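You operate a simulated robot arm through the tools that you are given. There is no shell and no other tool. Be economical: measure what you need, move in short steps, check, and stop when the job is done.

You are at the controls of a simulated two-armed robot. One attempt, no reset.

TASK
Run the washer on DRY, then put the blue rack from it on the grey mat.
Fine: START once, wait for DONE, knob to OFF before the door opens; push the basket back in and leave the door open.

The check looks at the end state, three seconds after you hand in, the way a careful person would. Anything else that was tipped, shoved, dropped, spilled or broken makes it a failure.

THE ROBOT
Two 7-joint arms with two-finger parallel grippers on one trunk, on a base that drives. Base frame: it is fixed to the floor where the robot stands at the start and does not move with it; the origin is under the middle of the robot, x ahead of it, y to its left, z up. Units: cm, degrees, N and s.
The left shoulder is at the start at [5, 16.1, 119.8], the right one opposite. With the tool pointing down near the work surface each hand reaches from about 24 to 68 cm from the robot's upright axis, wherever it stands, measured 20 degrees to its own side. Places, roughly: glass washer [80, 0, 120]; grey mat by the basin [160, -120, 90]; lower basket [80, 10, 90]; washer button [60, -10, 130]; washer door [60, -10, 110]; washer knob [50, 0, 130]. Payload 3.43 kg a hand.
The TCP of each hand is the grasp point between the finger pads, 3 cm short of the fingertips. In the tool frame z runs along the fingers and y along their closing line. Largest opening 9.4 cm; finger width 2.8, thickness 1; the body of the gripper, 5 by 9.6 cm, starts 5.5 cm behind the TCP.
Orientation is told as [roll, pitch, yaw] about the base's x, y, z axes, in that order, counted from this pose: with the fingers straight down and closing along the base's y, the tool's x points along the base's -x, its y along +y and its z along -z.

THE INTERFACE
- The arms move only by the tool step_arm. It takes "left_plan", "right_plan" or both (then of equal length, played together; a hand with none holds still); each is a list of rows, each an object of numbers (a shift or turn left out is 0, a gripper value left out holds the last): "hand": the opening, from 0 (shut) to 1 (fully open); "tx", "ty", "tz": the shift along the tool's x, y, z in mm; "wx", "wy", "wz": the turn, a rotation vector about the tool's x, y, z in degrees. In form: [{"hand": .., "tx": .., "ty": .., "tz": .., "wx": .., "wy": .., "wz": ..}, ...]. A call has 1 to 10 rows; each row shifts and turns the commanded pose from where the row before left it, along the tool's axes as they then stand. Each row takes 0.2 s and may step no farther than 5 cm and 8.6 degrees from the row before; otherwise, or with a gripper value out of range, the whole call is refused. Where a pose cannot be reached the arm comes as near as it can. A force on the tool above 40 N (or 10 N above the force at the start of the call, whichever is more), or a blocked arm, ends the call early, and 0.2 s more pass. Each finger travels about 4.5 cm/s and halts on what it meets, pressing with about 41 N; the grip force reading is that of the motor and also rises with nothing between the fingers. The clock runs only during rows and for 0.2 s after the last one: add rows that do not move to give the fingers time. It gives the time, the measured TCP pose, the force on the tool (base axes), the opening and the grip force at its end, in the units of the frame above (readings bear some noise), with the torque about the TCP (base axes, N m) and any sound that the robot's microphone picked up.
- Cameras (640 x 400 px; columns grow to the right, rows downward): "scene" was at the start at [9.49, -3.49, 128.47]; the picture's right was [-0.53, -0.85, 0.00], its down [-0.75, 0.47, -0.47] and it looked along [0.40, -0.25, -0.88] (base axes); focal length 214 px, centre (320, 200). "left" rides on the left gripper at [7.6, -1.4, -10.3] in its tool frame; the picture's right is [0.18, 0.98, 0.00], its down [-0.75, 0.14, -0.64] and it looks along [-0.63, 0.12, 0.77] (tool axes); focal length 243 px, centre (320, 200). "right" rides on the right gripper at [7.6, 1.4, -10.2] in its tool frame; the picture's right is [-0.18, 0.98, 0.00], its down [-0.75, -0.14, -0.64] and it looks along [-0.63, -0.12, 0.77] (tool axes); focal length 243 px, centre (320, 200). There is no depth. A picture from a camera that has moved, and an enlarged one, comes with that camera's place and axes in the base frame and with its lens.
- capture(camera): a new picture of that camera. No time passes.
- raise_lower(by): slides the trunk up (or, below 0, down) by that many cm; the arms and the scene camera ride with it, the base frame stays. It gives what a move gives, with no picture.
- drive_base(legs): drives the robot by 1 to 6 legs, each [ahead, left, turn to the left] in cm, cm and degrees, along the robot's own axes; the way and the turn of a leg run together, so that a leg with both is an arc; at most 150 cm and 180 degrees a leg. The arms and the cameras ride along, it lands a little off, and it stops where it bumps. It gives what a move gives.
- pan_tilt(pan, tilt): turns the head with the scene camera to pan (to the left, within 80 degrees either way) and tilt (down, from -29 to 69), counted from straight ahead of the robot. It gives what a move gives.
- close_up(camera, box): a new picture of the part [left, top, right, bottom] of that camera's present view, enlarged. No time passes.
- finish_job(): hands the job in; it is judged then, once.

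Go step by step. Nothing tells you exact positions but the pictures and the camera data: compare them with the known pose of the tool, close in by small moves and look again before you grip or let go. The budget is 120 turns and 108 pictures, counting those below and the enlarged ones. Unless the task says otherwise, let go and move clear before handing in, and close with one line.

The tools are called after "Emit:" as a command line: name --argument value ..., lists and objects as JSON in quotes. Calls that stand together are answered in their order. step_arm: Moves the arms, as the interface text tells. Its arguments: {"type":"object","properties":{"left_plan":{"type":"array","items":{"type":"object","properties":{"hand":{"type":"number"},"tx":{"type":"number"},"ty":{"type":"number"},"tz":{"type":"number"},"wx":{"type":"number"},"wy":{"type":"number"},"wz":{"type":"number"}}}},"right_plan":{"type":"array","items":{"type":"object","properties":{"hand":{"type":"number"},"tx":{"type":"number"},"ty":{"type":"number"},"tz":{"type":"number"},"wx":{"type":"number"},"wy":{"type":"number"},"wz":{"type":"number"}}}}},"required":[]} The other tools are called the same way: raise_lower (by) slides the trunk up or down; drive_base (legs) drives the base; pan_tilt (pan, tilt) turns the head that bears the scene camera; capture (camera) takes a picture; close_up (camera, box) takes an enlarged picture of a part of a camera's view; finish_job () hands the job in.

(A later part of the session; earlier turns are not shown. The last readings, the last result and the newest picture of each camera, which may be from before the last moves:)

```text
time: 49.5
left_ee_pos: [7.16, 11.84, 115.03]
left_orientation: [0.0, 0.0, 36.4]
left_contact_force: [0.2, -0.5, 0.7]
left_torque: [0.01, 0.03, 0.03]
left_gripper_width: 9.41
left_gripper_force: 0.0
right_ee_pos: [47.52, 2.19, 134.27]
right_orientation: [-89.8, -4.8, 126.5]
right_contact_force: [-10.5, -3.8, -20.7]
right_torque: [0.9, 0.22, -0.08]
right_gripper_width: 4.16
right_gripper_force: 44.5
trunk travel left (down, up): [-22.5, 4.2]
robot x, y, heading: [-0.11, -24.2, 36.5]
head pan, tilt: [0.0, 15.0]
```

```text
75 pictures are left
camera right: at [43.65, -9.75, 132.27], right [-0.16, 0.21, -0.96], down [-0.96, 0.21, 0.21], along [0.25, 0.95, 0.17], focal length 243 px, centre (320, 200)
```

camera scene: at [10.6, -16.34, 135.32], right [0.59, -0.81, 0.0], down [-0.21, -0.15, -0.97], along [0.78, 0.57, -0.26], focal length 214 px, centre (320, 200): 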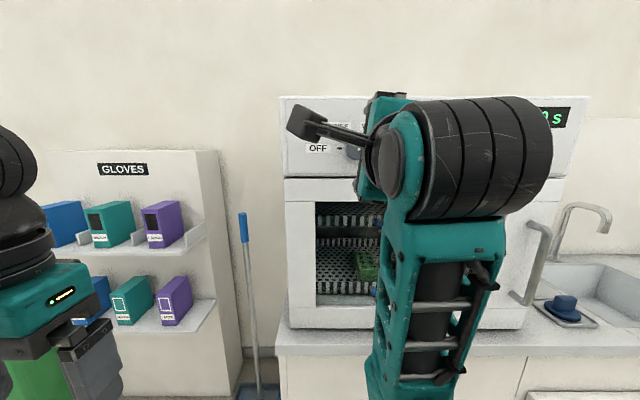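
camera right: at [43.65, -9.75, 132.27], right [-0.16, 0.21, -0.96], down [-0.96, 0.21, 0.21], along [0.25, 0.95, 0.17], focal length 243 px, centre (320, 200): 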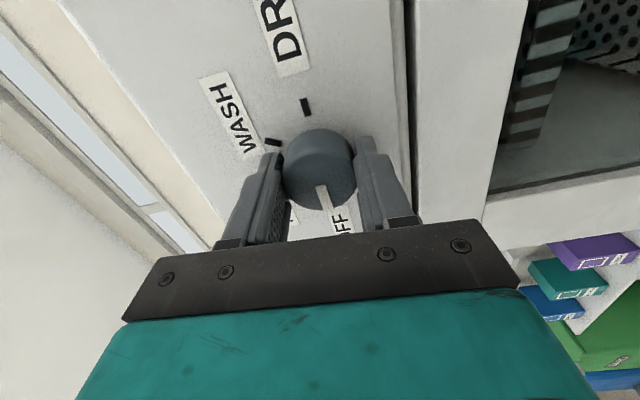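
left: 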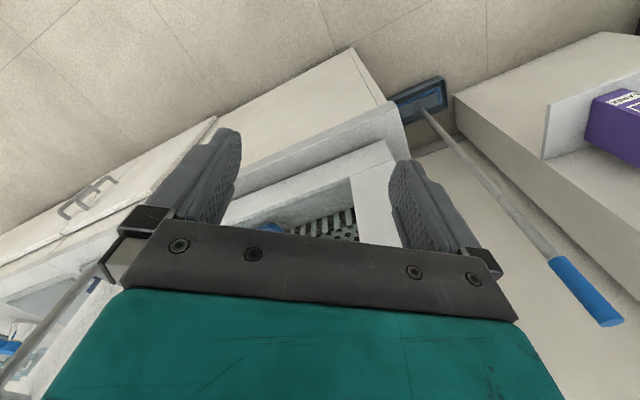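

The pointer is back at OFF. Releasing, backing out and turning the wrist back so the fingers close horizontally for the vertical door handle.

Emit:
step_arm --right_plan '[{"hand": 1}, {"hand": 1}, {"hand": 1}, {"hand": 1}, {"tz": -35}, {"tz": -40}, {"tz": -35}]'

Emit:
step_arm --right_plan '[{"wz": 8.5}, {"wz": 8.5}, {"wz": 8.5}, {"wz": 8.5}, {"wz": 8.5}, {"wz": 8.5}, {"wz": 8.5}, {"wz": 8.5}, {"wz": 8.5}, {"wz": 8.5}]'

Emit:
step_arm --right_plan '[{"ty": -47}, {"ty": -47}, {"ty": -47}, {"ty": -47}, {"ty": -47}, {"ty": -10}]'

Emit:
capture --camera "scene"

```text
time: 51.1
left_ee_pos: [7.22, 11.86, 114.99]
left_orientation: [-0.1, 0.1, 36.4]
left_contact_force: [-0.7, 1.0, 0.2]
left_torque: [-0.03, 0.0, 0.0]
left_gripper_width: 9.4
left_gripper_force: 0.0
right_ee_pos: [38.54, -4.22, 134.41]
right_orientation: [-90.0, -5.0, 126.3]
right_contact_force: [-0.8, 0.5, -0.8]
right_torque: [0.01, -0.01, -0.03]
right_gripper_width: 9.4
right_gripper_force: 0.1
trunk travel left (down, up): [-22.5, 4.2]
robot x, y, heading: [-0.02, -24.21, 36.2]
head pan, tilt: [0.0, 15.0]
```

```text
time: 53.3
left_ee_pos: [7.24, 11.88, 115.01]
left_orientation: [0.0, 0.0, 36.4]
left_contact_force: [-0.1, 0.4, -0.6]
left_torque: [0.02, 0.02, -0.02]
left_gripper_width: 9.41
left_gripper_force: 0.1
right_ee_pos: [38.65, -4.43, 134.26]
right_orientation: [123.1, -89.9, -86.9]
right_contact_force: [0.4, -1.0, -0.8]
right_torque: [0.0, -0.01, 0.02]
right_gripper_width: 9.42
right_gripper_force: 0.0
trunk travel left (down, up): [-22.5, 4.2]
robot x, y, heading: [-0.22, -24.34, 36.4]
head pan, tilt: [0.0, 15.0]
```

```text
time: 54.7
left_ee_pos: [7.27, 11.91, 115.01]
left_orientation: [0.0, 0.1, 36.4]
left_contact_force: [0.6, -0.2, -0.6]
left_torque: [-0.01, -0.01, 0.0]
left_gripper_width: 9.4
left_gripper_force: 0.1
right_ee_pos: [53.34, -23.91, 134.14]
right_orientation: [-98.5, -89.9, 134.9]
right_contact_force: [0.7, 0.0, 0.2]
right_torque: [-0.03, 0.01, 0.05]
right_gripper_width: 9.42
right_gripper_force: 0.0
trunk travel left (down, up): [-22.5, 4.2]
robot x, y, heading: [-0.14, -24.16, 36.4]
head pan, tilt: [0.0, 15.0]
```

```text
74 pictures are left
camera scene: at [10.58, -16.33, 135.32], right [0.59, -0.81, 0.0], down [-0.21, -0.15, -0.97], along [0.78, 0.57, -0.26], focal length 214 px, centre (320, 200)
```

scene: 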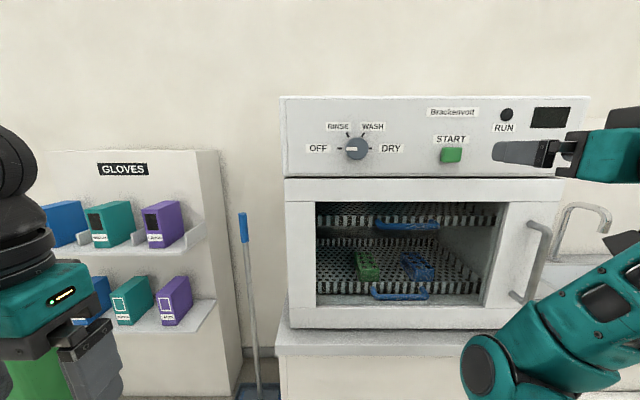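

The knob reads OFF again. The door (about 55 cm wide) hinges on the left, so I want to stand further right and open it with the left hand; let me check free floor on the right first.

Emit:
pan_tilt --pan -75 --tilt 35

Emit:
capture --camera "scene"

```text
time: 56.2
left_ee_pos: [7.28, 11.73, 115.02]
left_orientation: [0.0, 0.0, 36.4]
left_contact_force: [-0.3, 0.0, -0.7]
left_torque: [-0.01, 0.01, -0.05]
left_gripper_width: 9.37
left_gripper_force: 0.0
right_ee_pos: [53.31, -23.81, 133.98]
right_orientation: [-100.5, -90.0, 136.9]
right_contact_force: [0.7, 0.1, 0.6]
right_torque: [-0.01, -0.03, -0.01]
right_gripper_width: 9.41
right_gripper_force: 0.0
trunk travel left (down, up): [-22.5, 4.2]
robot x, y, heading: [0.25, -24.43, 36.2]
head pan, tilt: [-75.0, 35.0]
```

```text
73 pictures are left
camera scene: at [9.95, -27.37, 132.12], right [-0.62, -0.78, 0.0], down [-0.45, 0.36, -0.82], along [0.64, -0.51, -0.57], focal length 214 px, centre (320, 200)
```

scene: 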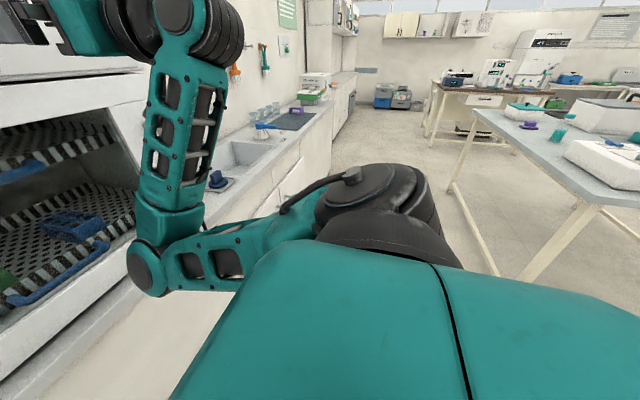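

The floor to the right is free (the table is about 80 cm behind). I'll tilt the left hand level, then drive right about 65 cm.

Emit:
step_arm --left_plan '[{"tx": -17, "wy": -8.5}, {"tx": -16.8, "tz": 2.5, "wy": -8.5}, {"tx": -16.3, "tz": 5, "wy": -8.5}, {"tx": -15.4, "tz": 7.3, "wy": -8.5}, {"tx": -14.1, "tz": 9.5, "wy": -8.5}, {"tx": -12.5, "tz": 11.5, "wy": -8.5}, {"tx": -10.7, "tz": 13.2, "wy": -8.5}, {"tx": -8.6, "tz": 14.7, "wy": -8.5}, {"tx": -6.4, "tz": 15.8, "wy": -8.5}, {"tx": -4, "tz": 16.5, "wy": -8.5}]'

Emit:
step_arm --left_plan '[{"wy": -5}, {"tx": 25}, {"tx": 25}]' --right_plan '[{"tz": -30, "tx": 30}, {"tz": -30, "tx": 30}, {"tz": -30, "tx": 30}]'

Emit:
drive_base --legs '[[0, -64, 0]]'

Emit:
pan_tilt --pan 30 --tilt 25

Emit:
capture --camera "scene"

Emit:
capture --camera "left"

```text
time: 58.4
left_ee_pos: [22.68, 22.96, 117.07]
left_orientation: [1.7, -78.4, 32.8]
left_contact_force: [0.2, 1.0, -0.1]
left_torque: [0.01, 0.01, 0.01]
left_gripper_width: 9.42
left_gripper_force: 0.0
left hand out of reach, approached as far as the arm can: row 4, 5, 6, 7, 10
right_ee_pos: [53.29, -23.81, 134.13]
right_orientation: [-131.9, -90.1, 168.2]
right_contact_force: [-0.3, -0.7, 0.1]
right_torque: [0.02, -0.01, 0.0]
right_gripper_width: 9.39
right_gripper_force: 0.0
trunk travel left (down, up): [-22.5, 4.2]
robot x, y, heading: [0.09, -24.19, 36.3]
head pan, tilt: [-75.0, 35.0]
```

```text
time: 59.2
left_ee_pos: [22.35, 22.79, 116.51]
left_orientation: [4.0, -80.7, 27.7]
left_contact_force: [0.6, 0.4, -0.1]
left_torque: [-0.01, -0.02, 0.02]
left_gripper_width: 9.4
left_gripper_force: 0.1
left hand out of reach, approached as far as the arm can: row 1, 2, 3
right_ee_pos: [52.75, -28.62, 129.51]
right_orientation: [-93.5, -89.9, 129.9]
right_contact_force: [1.0, 0.1, 0.7]
right_torque: [0.01, 0.0, 0.03]
right_gripper_width: 9.39
right_gripper_force: 0.0
right hand out of reach, approached as far as the arm can: row 1, 2, 3
trunk travel left (down, up): [-22.5, 4.2]
robot x, y, heading: [-0.01, -24.57, 36.3]
head pan, tilt: [-75.0, 35.0]
```

```text
time: 65.3
left_ee_pos: [60.51, -29.13, 116.42]
left_orientation: [3.6, -80.7, 28.1]
left_contact_force: [0.1, 0.2, -0.9]
left_torque: [0.06, 0.01, -0.04]
left_gripper_width: 9.41
left_gripper_force: 0.1
right_ee_pos: [90.84, -80.46, 129.62]
right_orientation: [-39.3, -90.0, 75.6]
right_contact_force: [0.5, 0.4, -0.6]
right_torque: [-0.02, -0.02, 0.0]
right_gripper_width: 9.41
right_gripper_force: 0.1
trunk travel left (down, up): [-22.5, 4.2]
robot x, y, heading: [37.73, -75.54, 36.4]
head pan, tilt: [-75.0, 35.0]
```

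```text
time: 67.1
left_ee_pos: [60.67, -29.14, 116.38]
left_orientation: [3.6, -80.7, 28.1]
left_contact_force: [-0.5, -0.3, 0.1]
left_torque: [0.0, 0.0, 0.01]
left_gripper_width: 9.41
left_gripper_force: 0.0
right_ee_pos: [90.77, -80.6, 129.39]
right_orientation: [-45.3, -90.0, 81.7]
right_contact_force: [0.5, 0.1, -0.1]
right_torque: [-0.02, 0.0, 0.02]
right_gripper_width: 9.4
right_gripper_force: 0.1
trunk travel left (down, up): [-22.5, 4.2]
robot x, y, heading: [37.88, -75.76, 36.3]
head pan, tilt: [30.0, 25.0]
```

```text
72 pictures are left
camera scene: at [44.91, -65.33, 133.69], right [0.92, -0.4, 0.0], down [-0.17, -0.39, -0.91], along [0.36, 0.83, -0.42], focal length 214 px, centre (320, 200)
```

scene: 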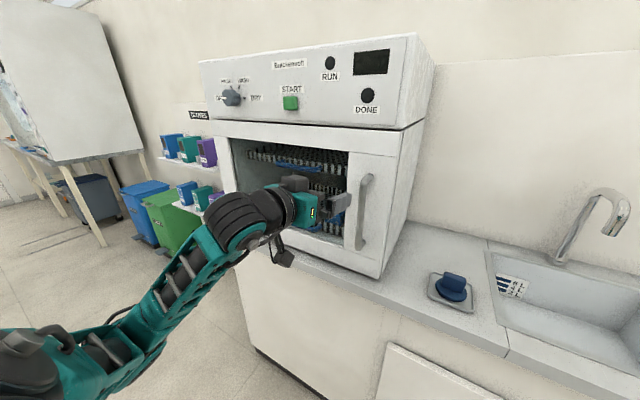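

```text
71 pictures are left
camera left: at [51.7, -36.2, 110.51], right [-0.54, 0.82, -0.17], down [-0.51, -0.16, 0.85], along [0.67, 0.55, 0.5], focal length 243 px, centre (320, 200)
```

left: 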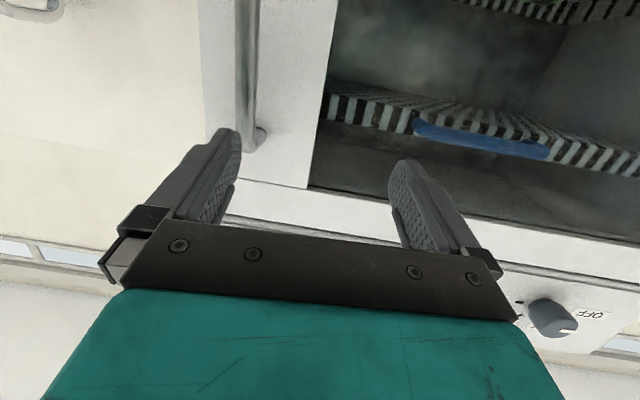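

The left hand is ~7 cm short and ~7 cm left of the handle bar (≈[70.6, -30.3], z 100–118). I'll square up the hand and bring it in front of the bar.

Emit:
step_arm --left_plan '[{"ty": -20}, {"ty": -20}]'

```text
time: 67.7
left_ee_pos: [60.58, -29.1, 116.53]
left_orientation: [3.6, -80.7, 28.2]
left_contact_force: [-0.5, 0.1, 1.1]
left_torque: [0.01, -0.04, 0.01]
left_gripper_width: 9.4
left_gripper_force: 0.1
left hand out of reach, approached as far as the arm can: row 1, 2
right_ee_pos: [90.82, -80.42, 129.37]
right_orientation: [-47.2, -90.0, 83.7]
right_contact_force: [0.9, 0.1, 0.3]
right_torque: [0.03, 0.02, 0.02]
right_gripper_width: 9.4
right_gripper_force: 0.1
trunk travel left (down, up): [-22.5, 4.2]
robot x, y, heading: [38.06, -75.85, 36.3]
head pan, tilt: [30.0, 25.0]
```

Emit:
step_arm --left_plan '[{"tz": 30}, {"wy": 6}]'

Emit:
capture --camera "scene"

```text
time: 68.3
left_ee_pos: [61.54, -28.54, 116.36]
left_orientation: [1.9, -74.6, 29.7]
left_contact_force: [0.1, 0.2, 0.9]
left_torque: [0.0, 0.02, 0.01]
left_gripper_width: 9.39
left_gripper_force: 0.1
left hand out of reach, approached as far as the arm can: row 1
right_ee_pos: [90.81, -80.43, 129.55]
right_orientation: [-43.0, -89.9, 79.4]
right_contact_force: [-0.5, 0.0, 0.1]
right_torque: [0.0, 0.04, 0.01]
right_gripper_width: 9.37
right_gripper_force: 0.1
trunk travel left (down, up): [-22.5, 4.2]
robot x, y, heading: [38.0, -76.08, 36.1]
head pan, tilt: [30.0, 25.0]
```

```text
70 pictures are left
camera scene: at [44.92, -65.32, 133.69], right [0.92, -0.4, 0.0], down [-0.17, -0.39, -0.91], along [0.36, 0.83, -0.42], focal length 214 px, centre (320, 200)
```

scene: 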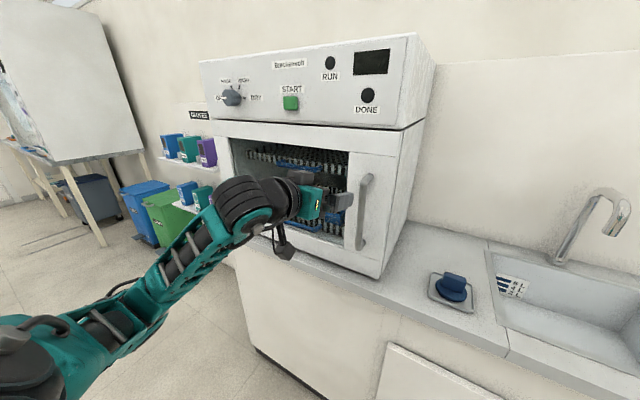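

The wrist is near its pitch limit; a downward-tilted approach works for a vertical bar too. I'll relax the tilt and shift right.

Emit:
step_arm --left_plan '[{"wy": 7.5}, {"wy": 7.5}, {"ty": -35}, {"ty": -33}]'

Emit:
capture --camera "left"

Emit:
capture --camera "scene"

```text
time: 69.3
left_ee_pos: [64.93, -34.24, 116.17]
left_orientation: [1.0, -59.6, 30.6]
left_contact_force: [-0.3, -0.5, 0.4]
left_torque: [0.01, 0.03, -0.02]
left_gripper_width: 9.39
left_gripper_force: 0.1
right_ee_pos: [90.91, -80.61, 129.47]
right_orientation: [-18.4, -90.0, 54.7]
right_contact_force: [-0.1, -0.3, -0.8]
right_torque: [-0.02, -0.01, -0.02]
right_gripper_width: 9.38
right_gripper_force: 0.1
trunk travel left (down, up): [-22.5, 4.2]
robot x, y, heading: [38.18, -76.35, 36.3]
head pan, tilt: [30.0, 25.0]
```

```text
69 pictures are left
camera left: at [54.95, -42.06, 114.72], right [-0.6, 0.79, -0.15], down [-0.22, 0.02, 0.98], along [0.77, 0.61, 0.16], focal length 243 px, centre (320, 200)
```

left: 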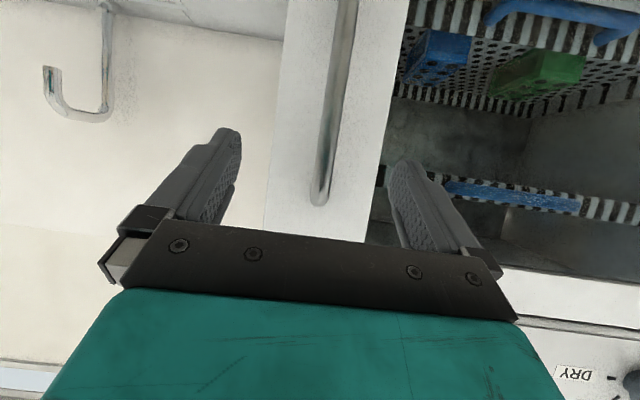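

```text
68 pictures are left
camera scene: at [44.94, -65.36, 133.69], right [0.92, -0.4, 0.0], down [-0.17, -0.39, -0.91], along [0.36, 0.83, -0.42], focal length 214 px, centre (320, 200)
```

scene: 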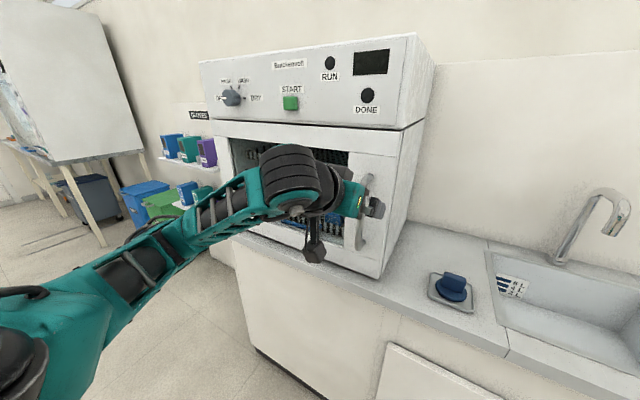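

Aligned laterally with the bar, ~7 cm short. Advancing.

Emit:
step_arm --left_plan '[{"tz": 30}, {"tz": 30}, {"tz": 14}]'

Emit:
capture --camera "left"

```text
time: 70.1
left_ee_pos: [70.48, -30.87, 112.52]
left_orientation: [1.1, -59.7, 30.7]
left_contact_force: [0.3, 0.5, 0.2]
left_torque: [-0.01, 0.0, 0.01]
left_gripper_width: 9.39
left_gripper_force: 0.0
right_ee_pos: [90.88, -80.52, 129.51]
right_orientation: [-40.5, -90.0, 77.0]
right_contact_force: [0.4, -0.6, -0.1]
right_torque: [-0.03, 0.01, 0.05]
right_gripper_width: 9.4
right_gripper_force: 0.1
trunk travel left (down, up): [-22.5, 4.2]
robot x, y, heading: [37.8, -76.08, 36.2]
head pan, tilt: [30.0, 25.0]
```

```text
67 pictures are left
camera left: at [60.45, -38.71, 111.09], right [-0.6, 0.79, -0.15], down [-0.22, 0.02, 0.98], along [0.77, 0.61, 0.16], focal length 243 px, centre (320, 200)
```

left: 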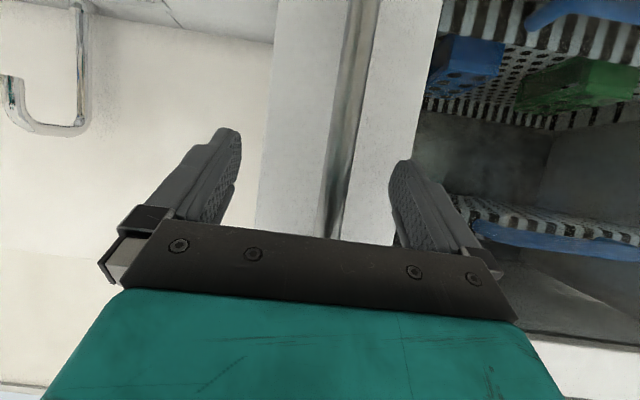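

Bar is between the pads, ~1 cm off centre. Centring and closing.

Emit:
step_arm --left_plan '[{"ty": 10, "tz": 5}, {"hand": 0}, {"hand": 0}, {"hand": 0}, {"hand": 0}, {"hand": 0}, {"hand": 0}]'

Emit:
capture --camera "left"

```text
time: 71.7
left_ee_pos: [70.43, -30.08, 112.29]
left_orientation: [1.1, -59.7, 30.5]
left_contact_force: [2.1, -2.4, -1.2]
left_torque: [0.07, -0.08, -0.04]
left_gripper_width: 1.98
left_gripper_force: 45.9
right_ee_pos: [90.8, -80.52, 129.52]
right_orientation: [-24.0, -90.1, 60.5]
right_contact_force: [-1.1, 0.5, 0.6]
right_torque: [-0.01, -0.01, 0.02]
right_gripper_width: 9.4
right_gripper_force: 0.2
trunk travel left (down, up): [-22.5, 4.2]
robot x, y, heading: [37.97, -76.32, 36.3]
head pan, tilt: [30.0, 25.0]
```

```text
66 pictures are left
camera left: at [60.29, -37.71, 110.86], right [-0.59, 0.79, -0.15], down [-0.22, 0.02, 0.98], along [0.77, 0.61, 0.16], focal length 243 px, centre (320, 200)
```

left: 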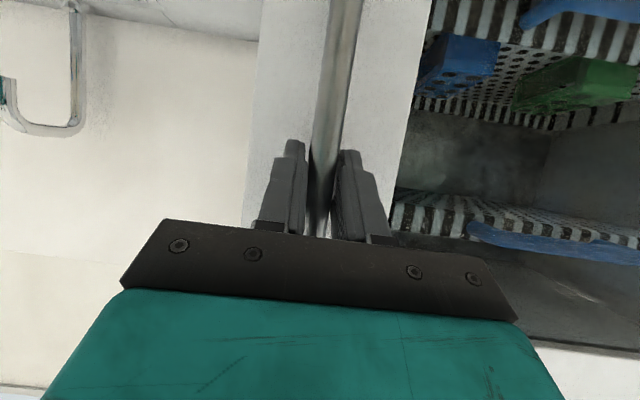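

The handle is gripped (2 cm bar). Pulling the door along its arc about the hinge (~[L 12 cm] left edge), first 10°.

Emit:
step_arm --left_plan '[{"tx": 11.7, "ty": 1, "tz": -20.5}, {"tx": 11.8, "ty": 1.3, "tz": -20.4}, {"tx": 11.7, "ty": 3, "tz": -20.3}, {"tx": 11.7, "ty": 3.4, "tz": -20.2}]'

Emit:
capture --camera "scene"

```text
time: 72.7
left_ee_pos: [61.75, -33.87, 112.29]
left_orientation: [1.1, -59.8, 30.8]
left_contact_force: [-1.3, 2.4, 4.1]
left_torque: [0.08, 0.08, 0.15]
left_gripper_width: 1.99
left_gripper_force: 44.8
right_ee_pos: [90.67, -80.53, 129.42]
right_orientation: [-85.0, -89.9, 121.4]
right_contact_force: [-0.1, -1.1, 0.1]
right_torque: [-0.02, -0.02, 0.0]
right_gripper_width: 9.41
right_gripper_force: 0.1
trunk travel left (down, up): [-22.5, 4.2]
robot x, y, heading: [38.24, -75.87, 36.4]
head pan, tilt: [30.0, 25.0]
```

```text
65 pictures are left
camera scene: at [44.84, -65.31, 133.7], right [0.92, -0.4, 0.0], down [-0.17, -0.39, -0.91], along [0.36, 0.83, -0.42], focal length 214 px, centre (320, 200)
```

scene: 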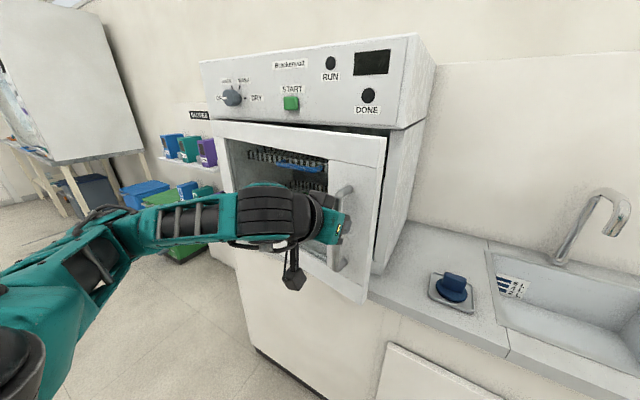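

The door opens smoothly with low forces. Continuing the arc.

Emit:
step_arm --left_plan '[{"tx": 23, "ty": 10.5, "tz": -39.9}, {"tx": 22.4, "ty": 14.5, "tz": -38.8}, {"tx": 21.8, "ty": 18.3, "tz": -37.6}, {"tx": 20.9, "ty": 22, "tz": -36}]'

Emit:
capture --camera "scene"

```text
time: 73.2
left_ee_pos: [60.66, -34.44, 112.37]
left_orientation: [0.0, -58.4, 29.4]
left_contact_force: [1.8, -7.7, -0.6]
left_torque: [-0.16, 0.06, -0.22]
left_gripper_width: 2.01
left_gripper_force: 44.6
left hand out of reach, approached as far as the arm can: row 1, 2
right_ee_pos: [90.85, -80.64, 129.64]
right_orientation: [-97.4, -89.8, 133.8]
right_contact_force: [-0.5, 0.5, 0.1]
right_torque: [-0.01, 0.02, -0.03]
right_gripper_width: 9.41
right_gripper_force: 0.1
trunk travel left (down, up): [-22.5, 4.2]
robot x, y, heading: [37.56, -75.81, 35.9]
head pan, tilt: [30.0, 25.0]
stopped in row 2 (left hand): the force on the tool passed its limit at 49 N (the readings are from after the stop); the commanded pose is now the measured one
```

```text
64 pictures are left
camera scene: at [44.88, -65.41, 133.72], right [0.92, -0.4, 0.0], down [-0.17, -0.39, -0.91], along [0.37, 0.83, -0.42], focal length 214 px, centre (320, 200)
```

scene: 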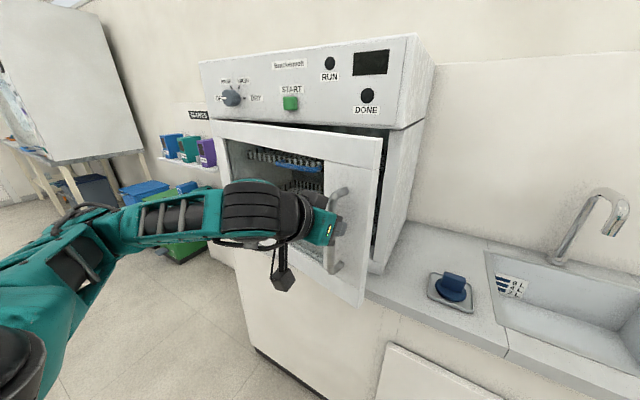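

The wrist ran out of range. I'll tilt the fingers further down about the bar while continuing the arc.

Emit:
step_arm --left_plan '[{"wy": 7.5}, {"wy": 7.5}, {"tx": 24, "ty": 7.9, "tz": -22.8, "wy": 2}, {"tx": 33.6, "ty": 14.5, "tz": -29.8, "wy": 2}]'

```text
time: 74.2
left_ee_pos: [55.31, -36.03, 112.6]
left_orientation: [-0.6, -39.5, 28.3]
left_contact_force: [4.4, -12.8, 5.7]
left_torque: [-0.1, -0.04, -0.13]
left_gripper_width: 2.0
left_gripper_force: 45.0
left hand out of reach, approached as far as the arm can: row 4
right_ee_pos: [90.86, -80.8, 129.45]
right_orientation: [-137.2, -90.1, 173.6]
right_contact_force: [0.1, 0.0, 0.2]
right_torque: [-0.04, 0.01, -0.01]
right_gripper_width: 9.38
right_gripper_force: 0.2
trunk travel left (down, up): [-22.5, 4.2]
robot x, y, heading: [37.93, -75.83, 36.6]
head pan, tilt: [30.0, 25.0]
stopped in row 4 (left hand): the force on the tool passed its limit at 56 N (the readings are from after the stop); the commanded pose is now the measured one
```

The arm can't retract further in this posture, so I'll pull on by driving the base back along the arc, in short legs.

Emit:
drive_base --legs '[[-7.3, 3.7, 0], [-6.6, 4.7, 0]]'

Emit:
capture --camera "scene"

```text
time: 75.9
left_ee_pos: [39.2, -37.35, 112.54]
left_orientation: [-0.3, -39.3, 28.5]
left_contact_force: [-1.0, -12.8, 5.0]
left_torque: [0.22, 0.01, -0.25]
left_gripper_width: 2.0
left_gripper_force: 45.0
right_ee_pos: [74.68, -82.4, 129.54]
right_orientation: [168.5, -89.9, -132.1]
right_contact_force: [-0.3, -0.1, 0.3]
right_torque: [0.03, 0.05, -0.01]
right_gripper_width: 9.39
right_gripper_force: 0.1
trunk travel left (down, up): [-22.5, 4.2]
robot x, y, heading: [21.48, -77.43, 36.4]
head pan, tilt: [30.0, 25.0]
```

```text
63 pictures are left
camera scene: at [28.79, -67.21, 133.72], right [0.91, -0.4, 0.0], down [-0.17, -0.38, -0.91], along [0.37, 0.83, -0.42], focal length 214 px, centre (320, 200)
```

scene: 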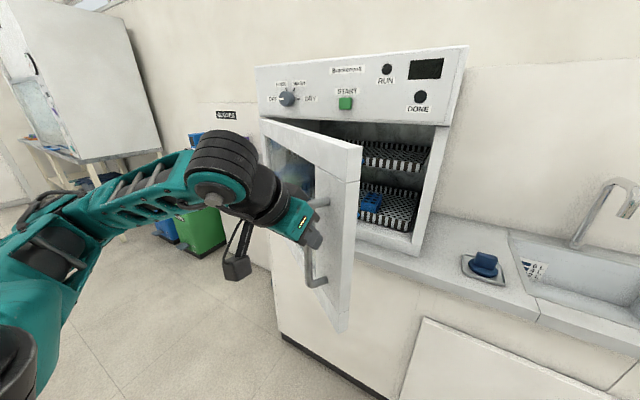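

The base pull works well; the door is ~35° open. Continuing to about 57°.

Emit:
drive_base --legs '[[-6.6, 6.4, 0], [-5.5, 7.9, 0]]'

Emit:
capture --camera "scene"

Emit:
capture --camera "left"

```text
time: 78.1
left_ee_pos: [20.91, -33.0, 112.6]
left_orientation: [-0.3, -39.3, 28.3]
left_contact_force: [-0.2, -1.3, 8.2]
left_torque: [0.12, -0.07, -0.09]
left_gripper_width: 2.0
left_gripper_force: 44.5
right_ee_pos: [56.3, -78.14, 129.55]
right_orientation: [-108.1, -89.9, 144.3]
right_contact_force: [0.3, -0.3, -0.1]
right_torque: [-0.05, 0.01, -0.02]
right_gripper_width: 9.39
right_gripper_force: 0.0
trunk travel left (down, up): [-22.5, 4.2]
robot x, y, heading: [3.42, -73.11, 35.8]
head pan, tilt: [30.0, 25.0]
```

```text
62 pictures are left
camera scene: at [10.62, -62.69, 133.71], right [0.91, -0.41, 0.0], down [-0.17, -0.39, -0.91], along [0.37, 0.83, -0.42], focal length 214 px, centre (320, 200)
```

scene: 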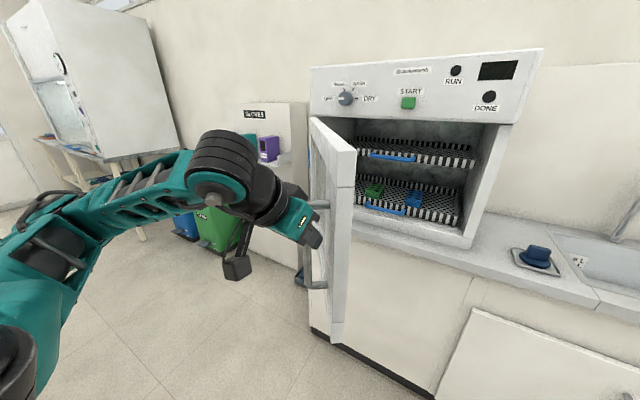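

```text
61 pictures are left
camera left: at [10.72, -40.01, 115.63], right [-0.59, 0.8, -0.12], down [0.09, 0.21, 0.97], along [0.8, 0.56, -0.19], focal length 243 px, centre (320, 200)
```

left: 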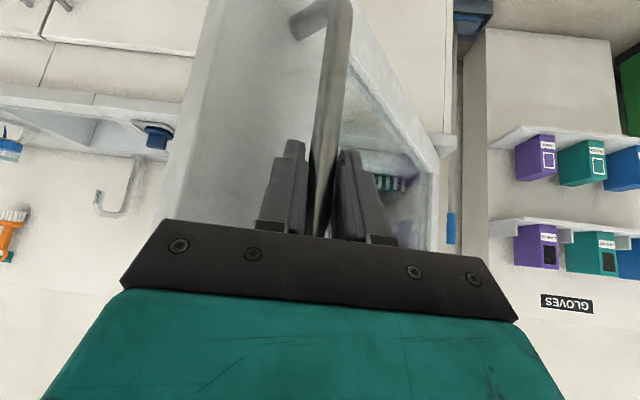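

Door ~55° open. Continuing with small rightward turns so the hand swivels with the handle.

Emit:
drive_base --legs '[[-5.2, 8.8, -6], [-5.1, 8.9, -6]]'

```text
time: 80.6
left_ee_pos: [11.28, -27.5, 112.6]
left_orientation: [-0.3, -39.3, 16.4]
left_contact_force: [-5.8, -8.2, 1.5]
left_torque: [0.15, -0.19, -0.12]
left_gripper_width: 2.0
left_gripper_force: 44.8
right_ee_pos: [36.78, -79.07, 129.51]
right_orientation: [-160.9, -89.9, -174.8]
right_contact_force: [-0.5, -0.2, 0.1]
right_torque: [0.03, -0.02, 0.01]
right_gripper_width: 9.39
right_gripper_force: 0.1
trunk travel left (down, up): [-22.5, 4.2]
robot x, y, heading: [-13.83, -63.24, 24.0]
head pan, tilt: [30.0, 25.0]
```

Emit:
drive_base --legs '[[-5.4, 8.7, -6], [-5.1, 8.9, -6]]'

Emit:
capture --camera "scene"

Emit:
capture --camera "left"

```text
time: 83.1
left_ee_pos: [2.91, -20.01, 112.45]
left_orientation: [-0.4, -39.2, 4.3]
left_contact_force: [-6.1, -5.3, 3.9]
left_torque: [0.14, -0.21, -0.12]
left_gripper_width: 1.99
left_gripper_force: 44.3
right_ee_pos: [17.06, -75.73, 129.51]
right_orientation: [-163.6, -90.0, 175.9]
right_contact_force: [-0.1, 0.2, 0.0]
right_torque: [0.04, 0.0, -0.04]
right_gripper_width: 9.41
right_gripper_force: 0.1
trunk travel left (down, up): [-22.5, 4.2]
robot x, y, heading: [-28.99, -49.51, 12.1]
head pan, tilt: [30.0, 25.0]
```

```text
60 pictures are left
camera scene: at [-18.52, -43.08, 133.71], right [0.67, -0.74, 0.0], down [-0.31, -0.28, -0.91], along [0.67, 0.61, -0.42], focal length 214 px, centre (320, 200)
```

scene: 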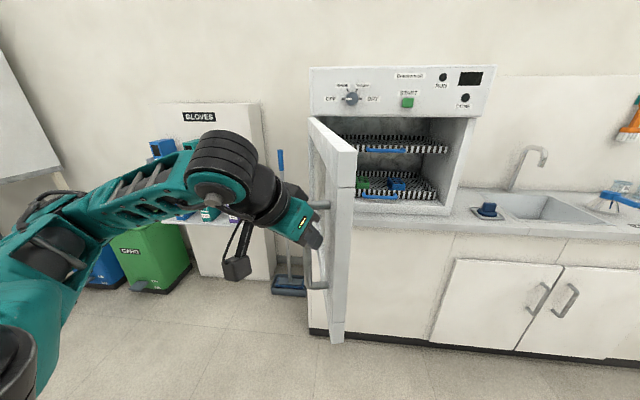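

```text
59 pictures are left
camera left: at [-9.29, -22.38, 115.63], right [-0.21, 0.97, -0.12], down [0.17, 0.16, 0.97], along [0.96, 0.19, -0.19], focal length 243 px, centre (320, 200)
```

left: 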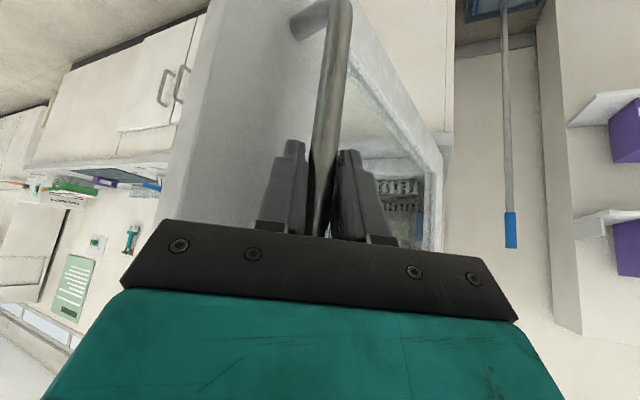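

Door ~80° open with small forces. Two more short legs to pass 90°.

Emit:
drive_base --legs '[[-5.5, 8.9, -6], [-5.1, 9, -6]]'

Emit:
capture --camera "scene"

```text
time: 85.6
left_ee_pos: [-4.04, -10.79, 112.46]
left_orientation: [-0.3, -39.3, -7.5]
left_contact_force: [-2.1, -1.8, 8.0]
left_torque: [0.02, -0.33, -0.14]
left_gripper_width: 1.99
left_gripper_force: 45.1
right_ee_pos: [-1.59, -68.17, 129.49]
right_orientation: [-127.8, -90.0, 128.3]
right_contact_force: [0.2, -0.2, -0.1]
right_torque: [0.03, -0.02, -0.01]
right_gripper_width: 9.39
right_gripper_force: 0.0
trunk travel left (down, up): [-22.5, 4.2]
robot x, y, heading: [-41.41, -33.39, 0.3]
head pan, tilt: [30.0, 25.0]
```

```text
58 pictures are left
camera scene: at [-29.73, -28.87, 133.71], right [0.5, -0.86, 0.0], down [-0.36, -0.21, -0.91], along [0.78, 0.46, -0.42], focal length 214 px, centre (320, 200)
```

scene: 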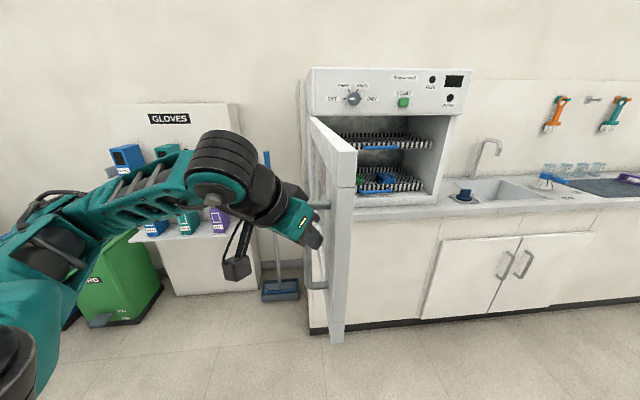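

The door is just past 90° open. Releasing the handle partly and backing straight off a few cm.

Emit:
step_arm --left_plan '[{"hand": 0.42}, {"hand": 0.42}, {"hand": 0.42}, {"hand": 0.42}]'

Emit:
drive_base --legs '[[-8, 0, 0]]'

Emit:
pan_tilt --pan 20 --tilt 25

Emit:
capture --camera "scene"

Emit:
capture --camera "left"

```text
time: 86.6
left_ee_pos: [-3.95, -10.77, 112.43]
left_orientation: [-0.3, -39.3, -7.6]
left_contact_force: [-0.4, 0.6, 0.3]
left_torque: [-0.02, 0.0, 0.0]
left_gripper_width: 3.95
left_gripper_force: 0.0
right_ee_pos: [-1.45, -68.18, 129.51]
right_orientation: [-54.2, -90.0, 54.7]
right_contact_force: [-0.3, -0.2, -0.7]
right_torque: [0.04, -0.02, -0.01]
right_gripper_width: 9.4
right_gripper_force: 0.1
trunk travel left (down, up): [-22.5, 4.2]
robot x, y, heading: [-41.72, -33.45, 0.1]
head pan, tilt: [30.0, 25.0]
```

```text
time: 87.7
left_ee_pos: [-11.99, -10.82, 112.59]
left_orientation: [-0.3, -39.4, -7.6]
left_contact_force: [0.2, -0.4, 0.0]
left_torque: [0.0, -0.04, -0.01]
left_gripper_width: 3.95
left_gripper_force: 0.1
right_ee_pos: [-9.53, -68.08, 129.52]
right_orientation: [-118.3, -89.8, 118.7]
right_contact_force: [-0.4, -0.1, 0.6]
right_torque: [0.02, 0.04, 0.02]
right_gripper_width: 9.43
right_gripper_force: 0.0
trunk travel left (down, up): [-22.5, 4.2]
robot x, y, heading: [-49.73, -33.56, 0.4]
head pan, tilt: [30.0, 25.0]
```

```text
time: 88.4
left_ee_pos: [-11.89, -10.86, 112.52]
left_orientation: [-0.3, -39.3, -7.5]
left_contact_force: [-0.6, -0.7, 0.3]
left_torque: [-0.01, -0.02, -0.03]
left_gripper_width: 3.93
left_gripper_force: 0.0
right_ee_pos: [-9.32, -68.25, 129.49]
right_orientation: [-65.5, -89.9, 65.9]
right_contact_force: [-0.1, 0.3, 0.0]
right_torque: [-0.01, -0.01, 0.01]
right_gripper_width: 9.39
right_gripper_force: 0.0
trunk travel left (down, up): [-22.5, 4.2]
robot x, y, heading: [-49.52, -33.52, 0.3]
head pan, tilt: [20.0, 25.0]
```

```text
57 pictures are left
camera scene: at [-36.9, -30.35, 133.7], right [0.35, -0.94, 0.0], down [-0.4, -0.15, -0.91], along [0.85, 0.31, -0.42], focal length 214 px, centre (320, 200)
```

scene: 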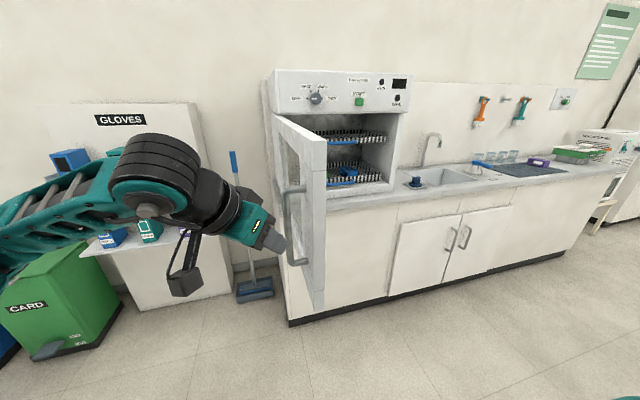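

```text
56 pictures are left
camera left: at [-24.37, -10.54, 115.59], right [-0.01, 0.99, -0.12], down [0.2, 0.12, 0.97], along [0.98, -0.02, -0.19], focal length 243 px, centre (320, 200)
```

left: 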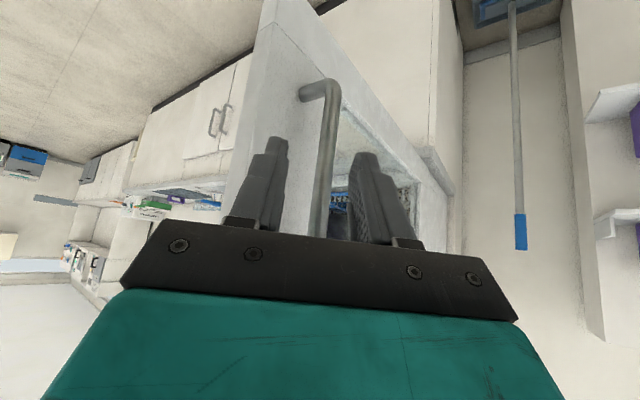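

The door stands open and the hand is free. I'll draw the left hand back to point down, then drive around the door's tip to face the open washer.

Emit:
step_arm --left_plan '[{"tx": 15.5, "tz": -12.6, "wy": 8}, {"tx": 17.1, "tz": -10.3, "wy": 8}, {"tx": 18.4, "tz": -7.8, "wy": 8}, {"tx": 19.3, "tz": -5.2, "wy": 8}, {"tx": 19.8, "tz": -2.4, "wy": 7}]'

Emit:
drive_base --legs '[[33.4, -49.2, 0], [0, 0, 36]]'

Emit:
pan_tilt --pan 10 --tilt 30

Emit:
capture --camera "scene"

```text
time: 89.6
left_ee_pos: [-21.79, -9.56, 112.53]
left_orientation: [-0.2, -0.1, -7.9]
left_contact_force: [0.2, -0.6, 0.6]
left_torque: [-0.01, 0.0, 0.0]
left_gripper_width: 3.95
left_gripper_force: 0.0
right_ee_pos: [-9.36, -67.94, 129.49]
right_orientation: [-67.3, -90.0, 67.7]
right_contact_force: [-0.1, 0.5, -0.5]
right_torque: [0.0, 0.07, 0.05]
right_gripper_width: 9.38
right_gripper_force: 0.0
trunk travel left (down, up): [-22.5, 4.2]
robot x, y, heading: [-49.69, -33.3, 0.3]
head pan, tilt: [20.0, 25.0]
```

```text
time: 96.1
left_ee_pos: [-8.3, -47.08, 112.49]
left_orientation: [-0.4, -0.3, 28.3]
left_contact_force: [-0.2, -0.5, 0.1]
left_torque: [-0.01, 0.02, 0.02]
left_gripper_width: 3.95
left_gripper_force: 0.0
right_ee_pos: [36.15, -86.89, 129.52]
right_orientation: [-62.5, -89.9, 99.0]
right_contact_force: [0.9, 0.9, -0.2]
right_torque: [0.01, 0.01, 0.04]
right_gripper_width: 9.41
right_gripper_force: 0.1
trunk travel left (down, up): [-22.5, 4.2]
robot x, y, heading: [-16.56, -82.86, 36.7]
head pan, tilt: [20.0, 25.0]
```

```text
time: 96.9
left_ee_pos: [-8.21, -46.9, 112.59]
left_orientation: [-0.3, -0.4, 28.3]
left_contact_force: [-0.8, 0.8, 0.7]
left_torque: [0.0, 0.0, 0.0]
left_gripper_width: 3.95
left_gripper_force: 0.0
right_ee_pos: [36.14, -87.08, 129.46]
right_orientation: [-65.2, -89.9, 101.6]
right_contact_force: [-0.9, 0.9, 0.7]
right_torque: [0.02, 0.02, 0.03]
right_gripper_width: 9.41
right_gripper_force: 0.0
trunk travel left (down, up): [-22.5, 4.2]
robot x, y, heading: [-16.65, -82.89, 36.0]
head pan, tilt: [10.0, 30.0]
```

```text
55 pictures are left
camera scene: at [-7.2, -73.87, 132.9], right [0.72, -0.69, 0.0], down [-0.34, -0.36, -0.87], along [0.6, 0.63, -0.5], focal length 214 px, centre (320, 200)
```

scene: 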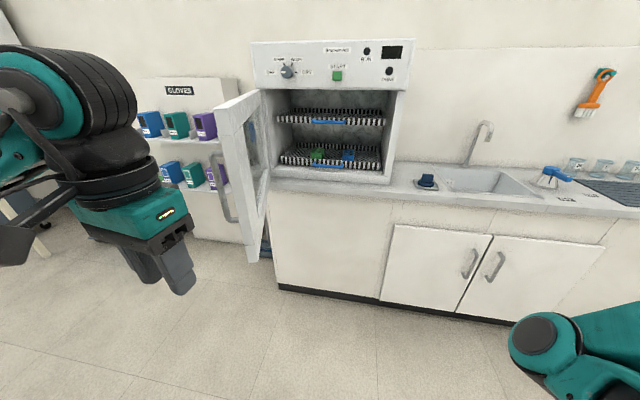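

Facing the open washer from 1 m away. I'll check where the left elbow is relative to the door before driving in.

Emit:
pan_tilt --pan 65 --tilt 35

Emit:
capture --camera "scene"

```text
time: 98.1
left_ee_pos: [-8.34, -47.02, 112.53]
left_orientation: [-0.2, -0.2, 28.3]
left_contact_force: [0.8, -0.6, 0.0]
left_torque: [-0.05, -0.04, 0.01]
left_gripper_width: 3.94
left_gripper_force: 0.1
right_ee_pos: [36.24, -87.08, 129.52]
right_orientation: [-57.4, -89.9, 94.2]
right_contact_force: [0.6, -0.3, -0.3]
right_torque: [0.04, 0.02, 0.0]
right_gripper_width: 9.39
right_gripper_force: 0.1
trunk travel left (down, up): [-22.5, 4.2]
robot x, y, heading: [-16.88, -82.59, 36.3]
head pan, tilt: [65.0, 35.0]
```

```text
54 pictures are left
camera scene: at [-15.16, -71.8, 132.12], right [0.98, 0.2, 0.0], down [0.11, -0.56, -0.82], along [-0.16, 0.8, -0.57], focal length 214 px, centre (320, 200)
```

scene: 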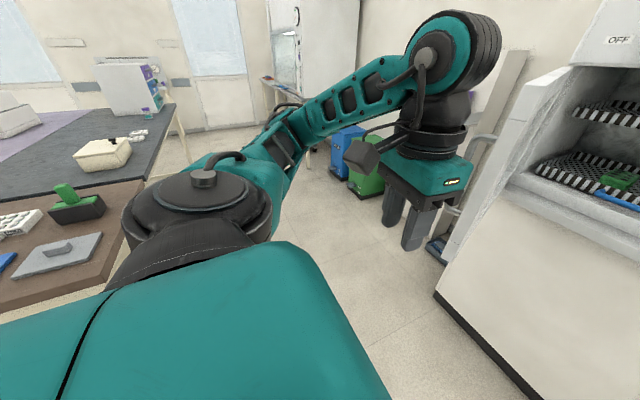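

The left elbow sits ~46 cm to the left, so I'll keep further right (to clear the door) and then drive in, then measure the basket handle and rack.

Emit:
drive_base --legs '[[0, -9, 0], [38, 0, 0]]'

Emit:
pan_tilt --pan 20 --tilt 35

Emit:
capture --camera "scene"

Emit:
capture --camera "left"

```text
time: 100.9
left_ee_pos: [14.82, -41.07, 112.31]
left_orientation: [0.8, -0.4, 27.2]
left_contact_force: [0.2, -0.5, -0.2]
left_torque: [-0.02, -0.01, -0.01]
left_gripper_width: 3.96
left_gripper_force: 0.0
right_ee_pos: [60.1, -80.48, 129.68]
right_orientation: [166.0, -89.7, -129.0]
right_contact_force: [-0.6, -1.2, -0.1]
right_torque: [-0.02, 0.0, 0.02]
right_gripper_width: 9.38
right_gripper_force: 0.2
trunk travel left (down, up): [-22.5, 4.2]
robot x, y, heading: [7.59, -76.3, 36.7]
head pan, tilt: [65.0, 35.0]
stopped in leg 2: the robot was blocked; the commanded pose is now the measured one
```

```text
time: 102.0
left_ee_pos: [14.76, -41.14, 112.42]
left_orientation: [0.7, -0.4, 27.1]
left_contact_force: [0.1, -0.4, -0.4]
left_torque: [-0.01, 0.03, -0.01]
left_gripper_width: 3.97
left_gripper_force: 0.1
right_ee_pos: [60.02, -80.56, 129.68]
right_orientation: [162.3, -89.7, -125.4]
right_contact_force: [0.1, -0.2, -0.2]
right_torque: [-0.02, -0.03, 0.01]
right_gripper_width: 9.39
right_gripper_force: 0.0
trunk travel left (down, up): [-22.5, 4.2]
robot x, y, heading: [7.57, -75.6, 36.8]
head pan, tilt: [20.0, 35.0]
```

```text
53 pictures are left
camera scene: at [15.22, -66.86, 132.22], right [0.84, -0.55, 0.0], down [-0.31, -0.47, -0.82], along [0.45, 0.69, -0.57], focal length 214 px, centre (320, 200)
```

scene: 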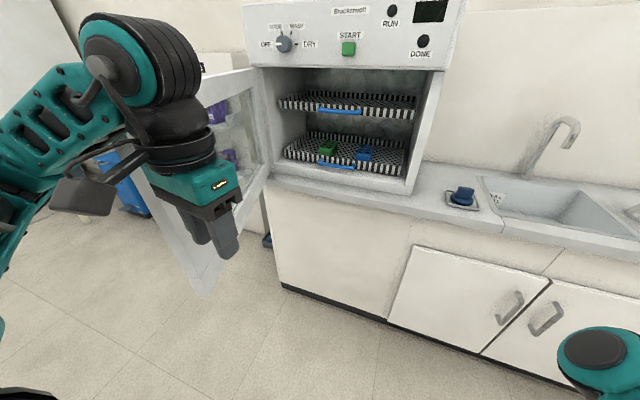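

```text
52 pictures are left
camera left: at [8.74, -45.97, 122.51], right [-0.61, 0.79, 0.01], down [0.61, 0.46, 0.65], along [0.51, 0.4, -0.76], focal length 243 px, centre (320, 200)
```

left: 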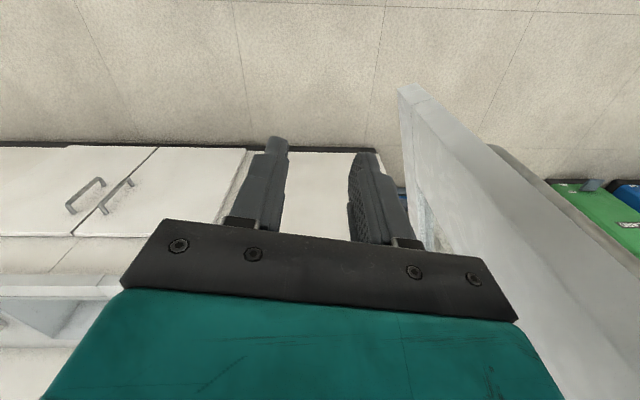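

The drive stopped early: something blocked. Let me look at the left elbow and around.

Emit:
pan_tilt --pan 60 --tilt 40

Emit:
capture --camera "scene"

Emit:
pan_tilt --pan -20 --tilt 65

Emit:
capture --camera "scene"

```text
time: 103.1
left_ee_pos: [14.84, -41.12, 112.3]
left_orientation: [0.8, -0.3, 27.1]
left_contact_force: [0.3, 0.6, 0.4]
left_torque: [-0.03, -0.04, 0.05]
left_gripper_width: 3.94
left_gripper_force: 0.0
right_ee_pos: [60.09, -80.57, 129.78]
right_orientation: [161.7, -89.7, -124.6]
right_contact_force: [0.8, 0.4, 0.0]
right_torque: [-0.04, -0.01, 0.02]
right_gripper_width: 9.4
right_gripper_force: 0.0
trunk travel left (down, up): [-22.5, 4.2]
robot x, y, heading: [7.88, -76.2, 36.7]
head pan, tilt: [60.0, 40.0]
```

```text
51 pictures are left
camera scene: at [9.41, -65.78, 131.44], right [0.99, 0.11, 0.01], down [0.08, -0.63, -0.77], along [-0.08, 0.77, -0.64], focal length 214 px, centre (320, 200)
```

scene: 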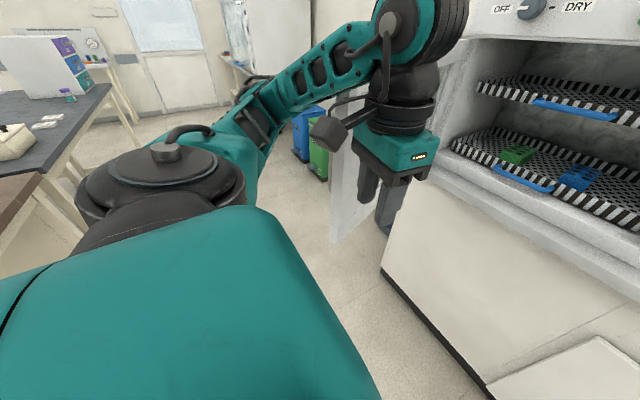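

```text
time: 104.6
left_ee_pos: [14.99, -41.17, 112.3]
left_orientation: [0.8, -0.3, 27.1]
left_contact_force: [-0.1, 0.1, 0.0]
left_torque: [0.03, -0.01, -0.01]
left_gripper_width: 3.95
left_gripper_force: 0.0
right_ee_pos: [60.01, -80.54, 129.72]
right_orientation: [161.8, -89.7, -125.0]
right_contact_force: [0.0, -0.2, -0.1]
right_torque: [0.0, -0.01, -0.01]
right_gripper_width: 9.41
right_gripper_force: 0.1
trunk travel left (down, up): [-22.5, 4.2]
robot x, y, heading: [7.58, -75.31, 36.6]
head pan, tilt: [-20.0, 65.0]
```

```text
50 pictures are left
camera scene: at [16.22, -72.46, 128.2], right [0.29, -0.96, 0.0], down [-0.87, -0.26, -0.43], along [0.41, 0.13, -0.9], focal length 214 px, centre (320, 200)
```

scene: 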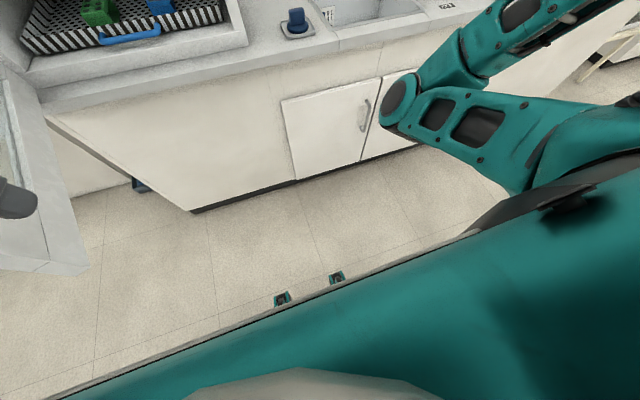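

The door has swung partway back (tip now around 65–70°) and the left forearm meets its tip. I'll back off, go further right, and then push the door open from the inside with the left hand.

Emit:
drive_base --legs '[[-10, 0, 0], [0, -20, 0], [24, 0, 0]]'

Emit:
pan_tilt --pan 40 --tilt 35

Emit:
capture --camera "scene"

```text
time: 109.1
left_ee_pos: [38.7, -48.25, 112.07]
left_orientation: [0.6, 0.0, 26.9]
left_contact_force: [0.5, 1.1, 0.1]
left_torque: [0.01, 0.03, 0.0]
left_gripper_width: 3.95
left_gripper_force: 0.0
right_ee_pos: [83.65, -87.89, 129.44]
right_orientation: [-11.7, -89.8, 48.3]
right_contact_force: [0.7, 0.5, 0.6]
right_torque: [0.0, 0.02, 0.01]
right_gripper_width: 9.41
right_gripper_force: 0.0
trunk travel left (down, up): [-22.5, 4.2]
robot x, y, heading: [30.8, -83.42, 36.3]
head pan, tilt: [-20.0, 65.0]
```

```text
time: 110.4
left_ee_pos: [38.69, -48.34, 112.13]
left_orientation: [0.5, 0.1, 27.0]
left_contact_force: [0.3, -0.1, 1.0]
left_torque: [0.01, -0.01, -0.01]
left_gripper_width: 3.95
left_gripper_force: 0.1
right_ee_pos: [83.82, -87.86, 129.44]
right_orientation: [-15.9, -89.9, 52.3]
right_contact_force: [0.1, -1.2, 1.1]
right_torque: [0.04, 0.02, 0.0]
right_gripper_width: 9.4
right_gripper_force: 0.1
trunk travel left (down, up): [-22.5, 4.2]
robot x, y, heading: [30.75, -83.46, 36.2]
head pan, tilt: [40.0, 35.0]
```

```text
49 pictures are left
camera scene: at [36.2, -72.67, 132.11], right [0.97, -0.24, 0.0], down [-0.14, -0.56, -0.82], along [0.19, 0.8, -0.57], focal length 214 px, centre (320, 200)
```

scene: 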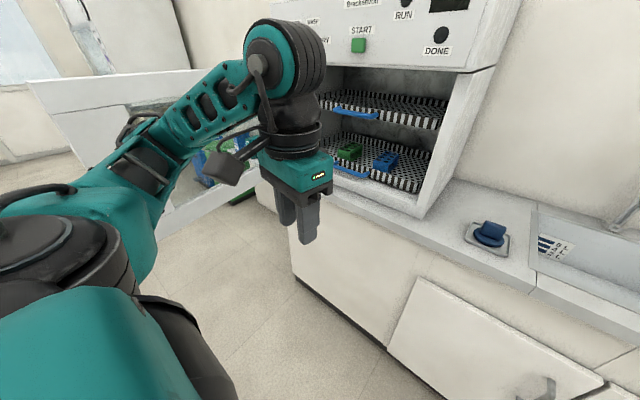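

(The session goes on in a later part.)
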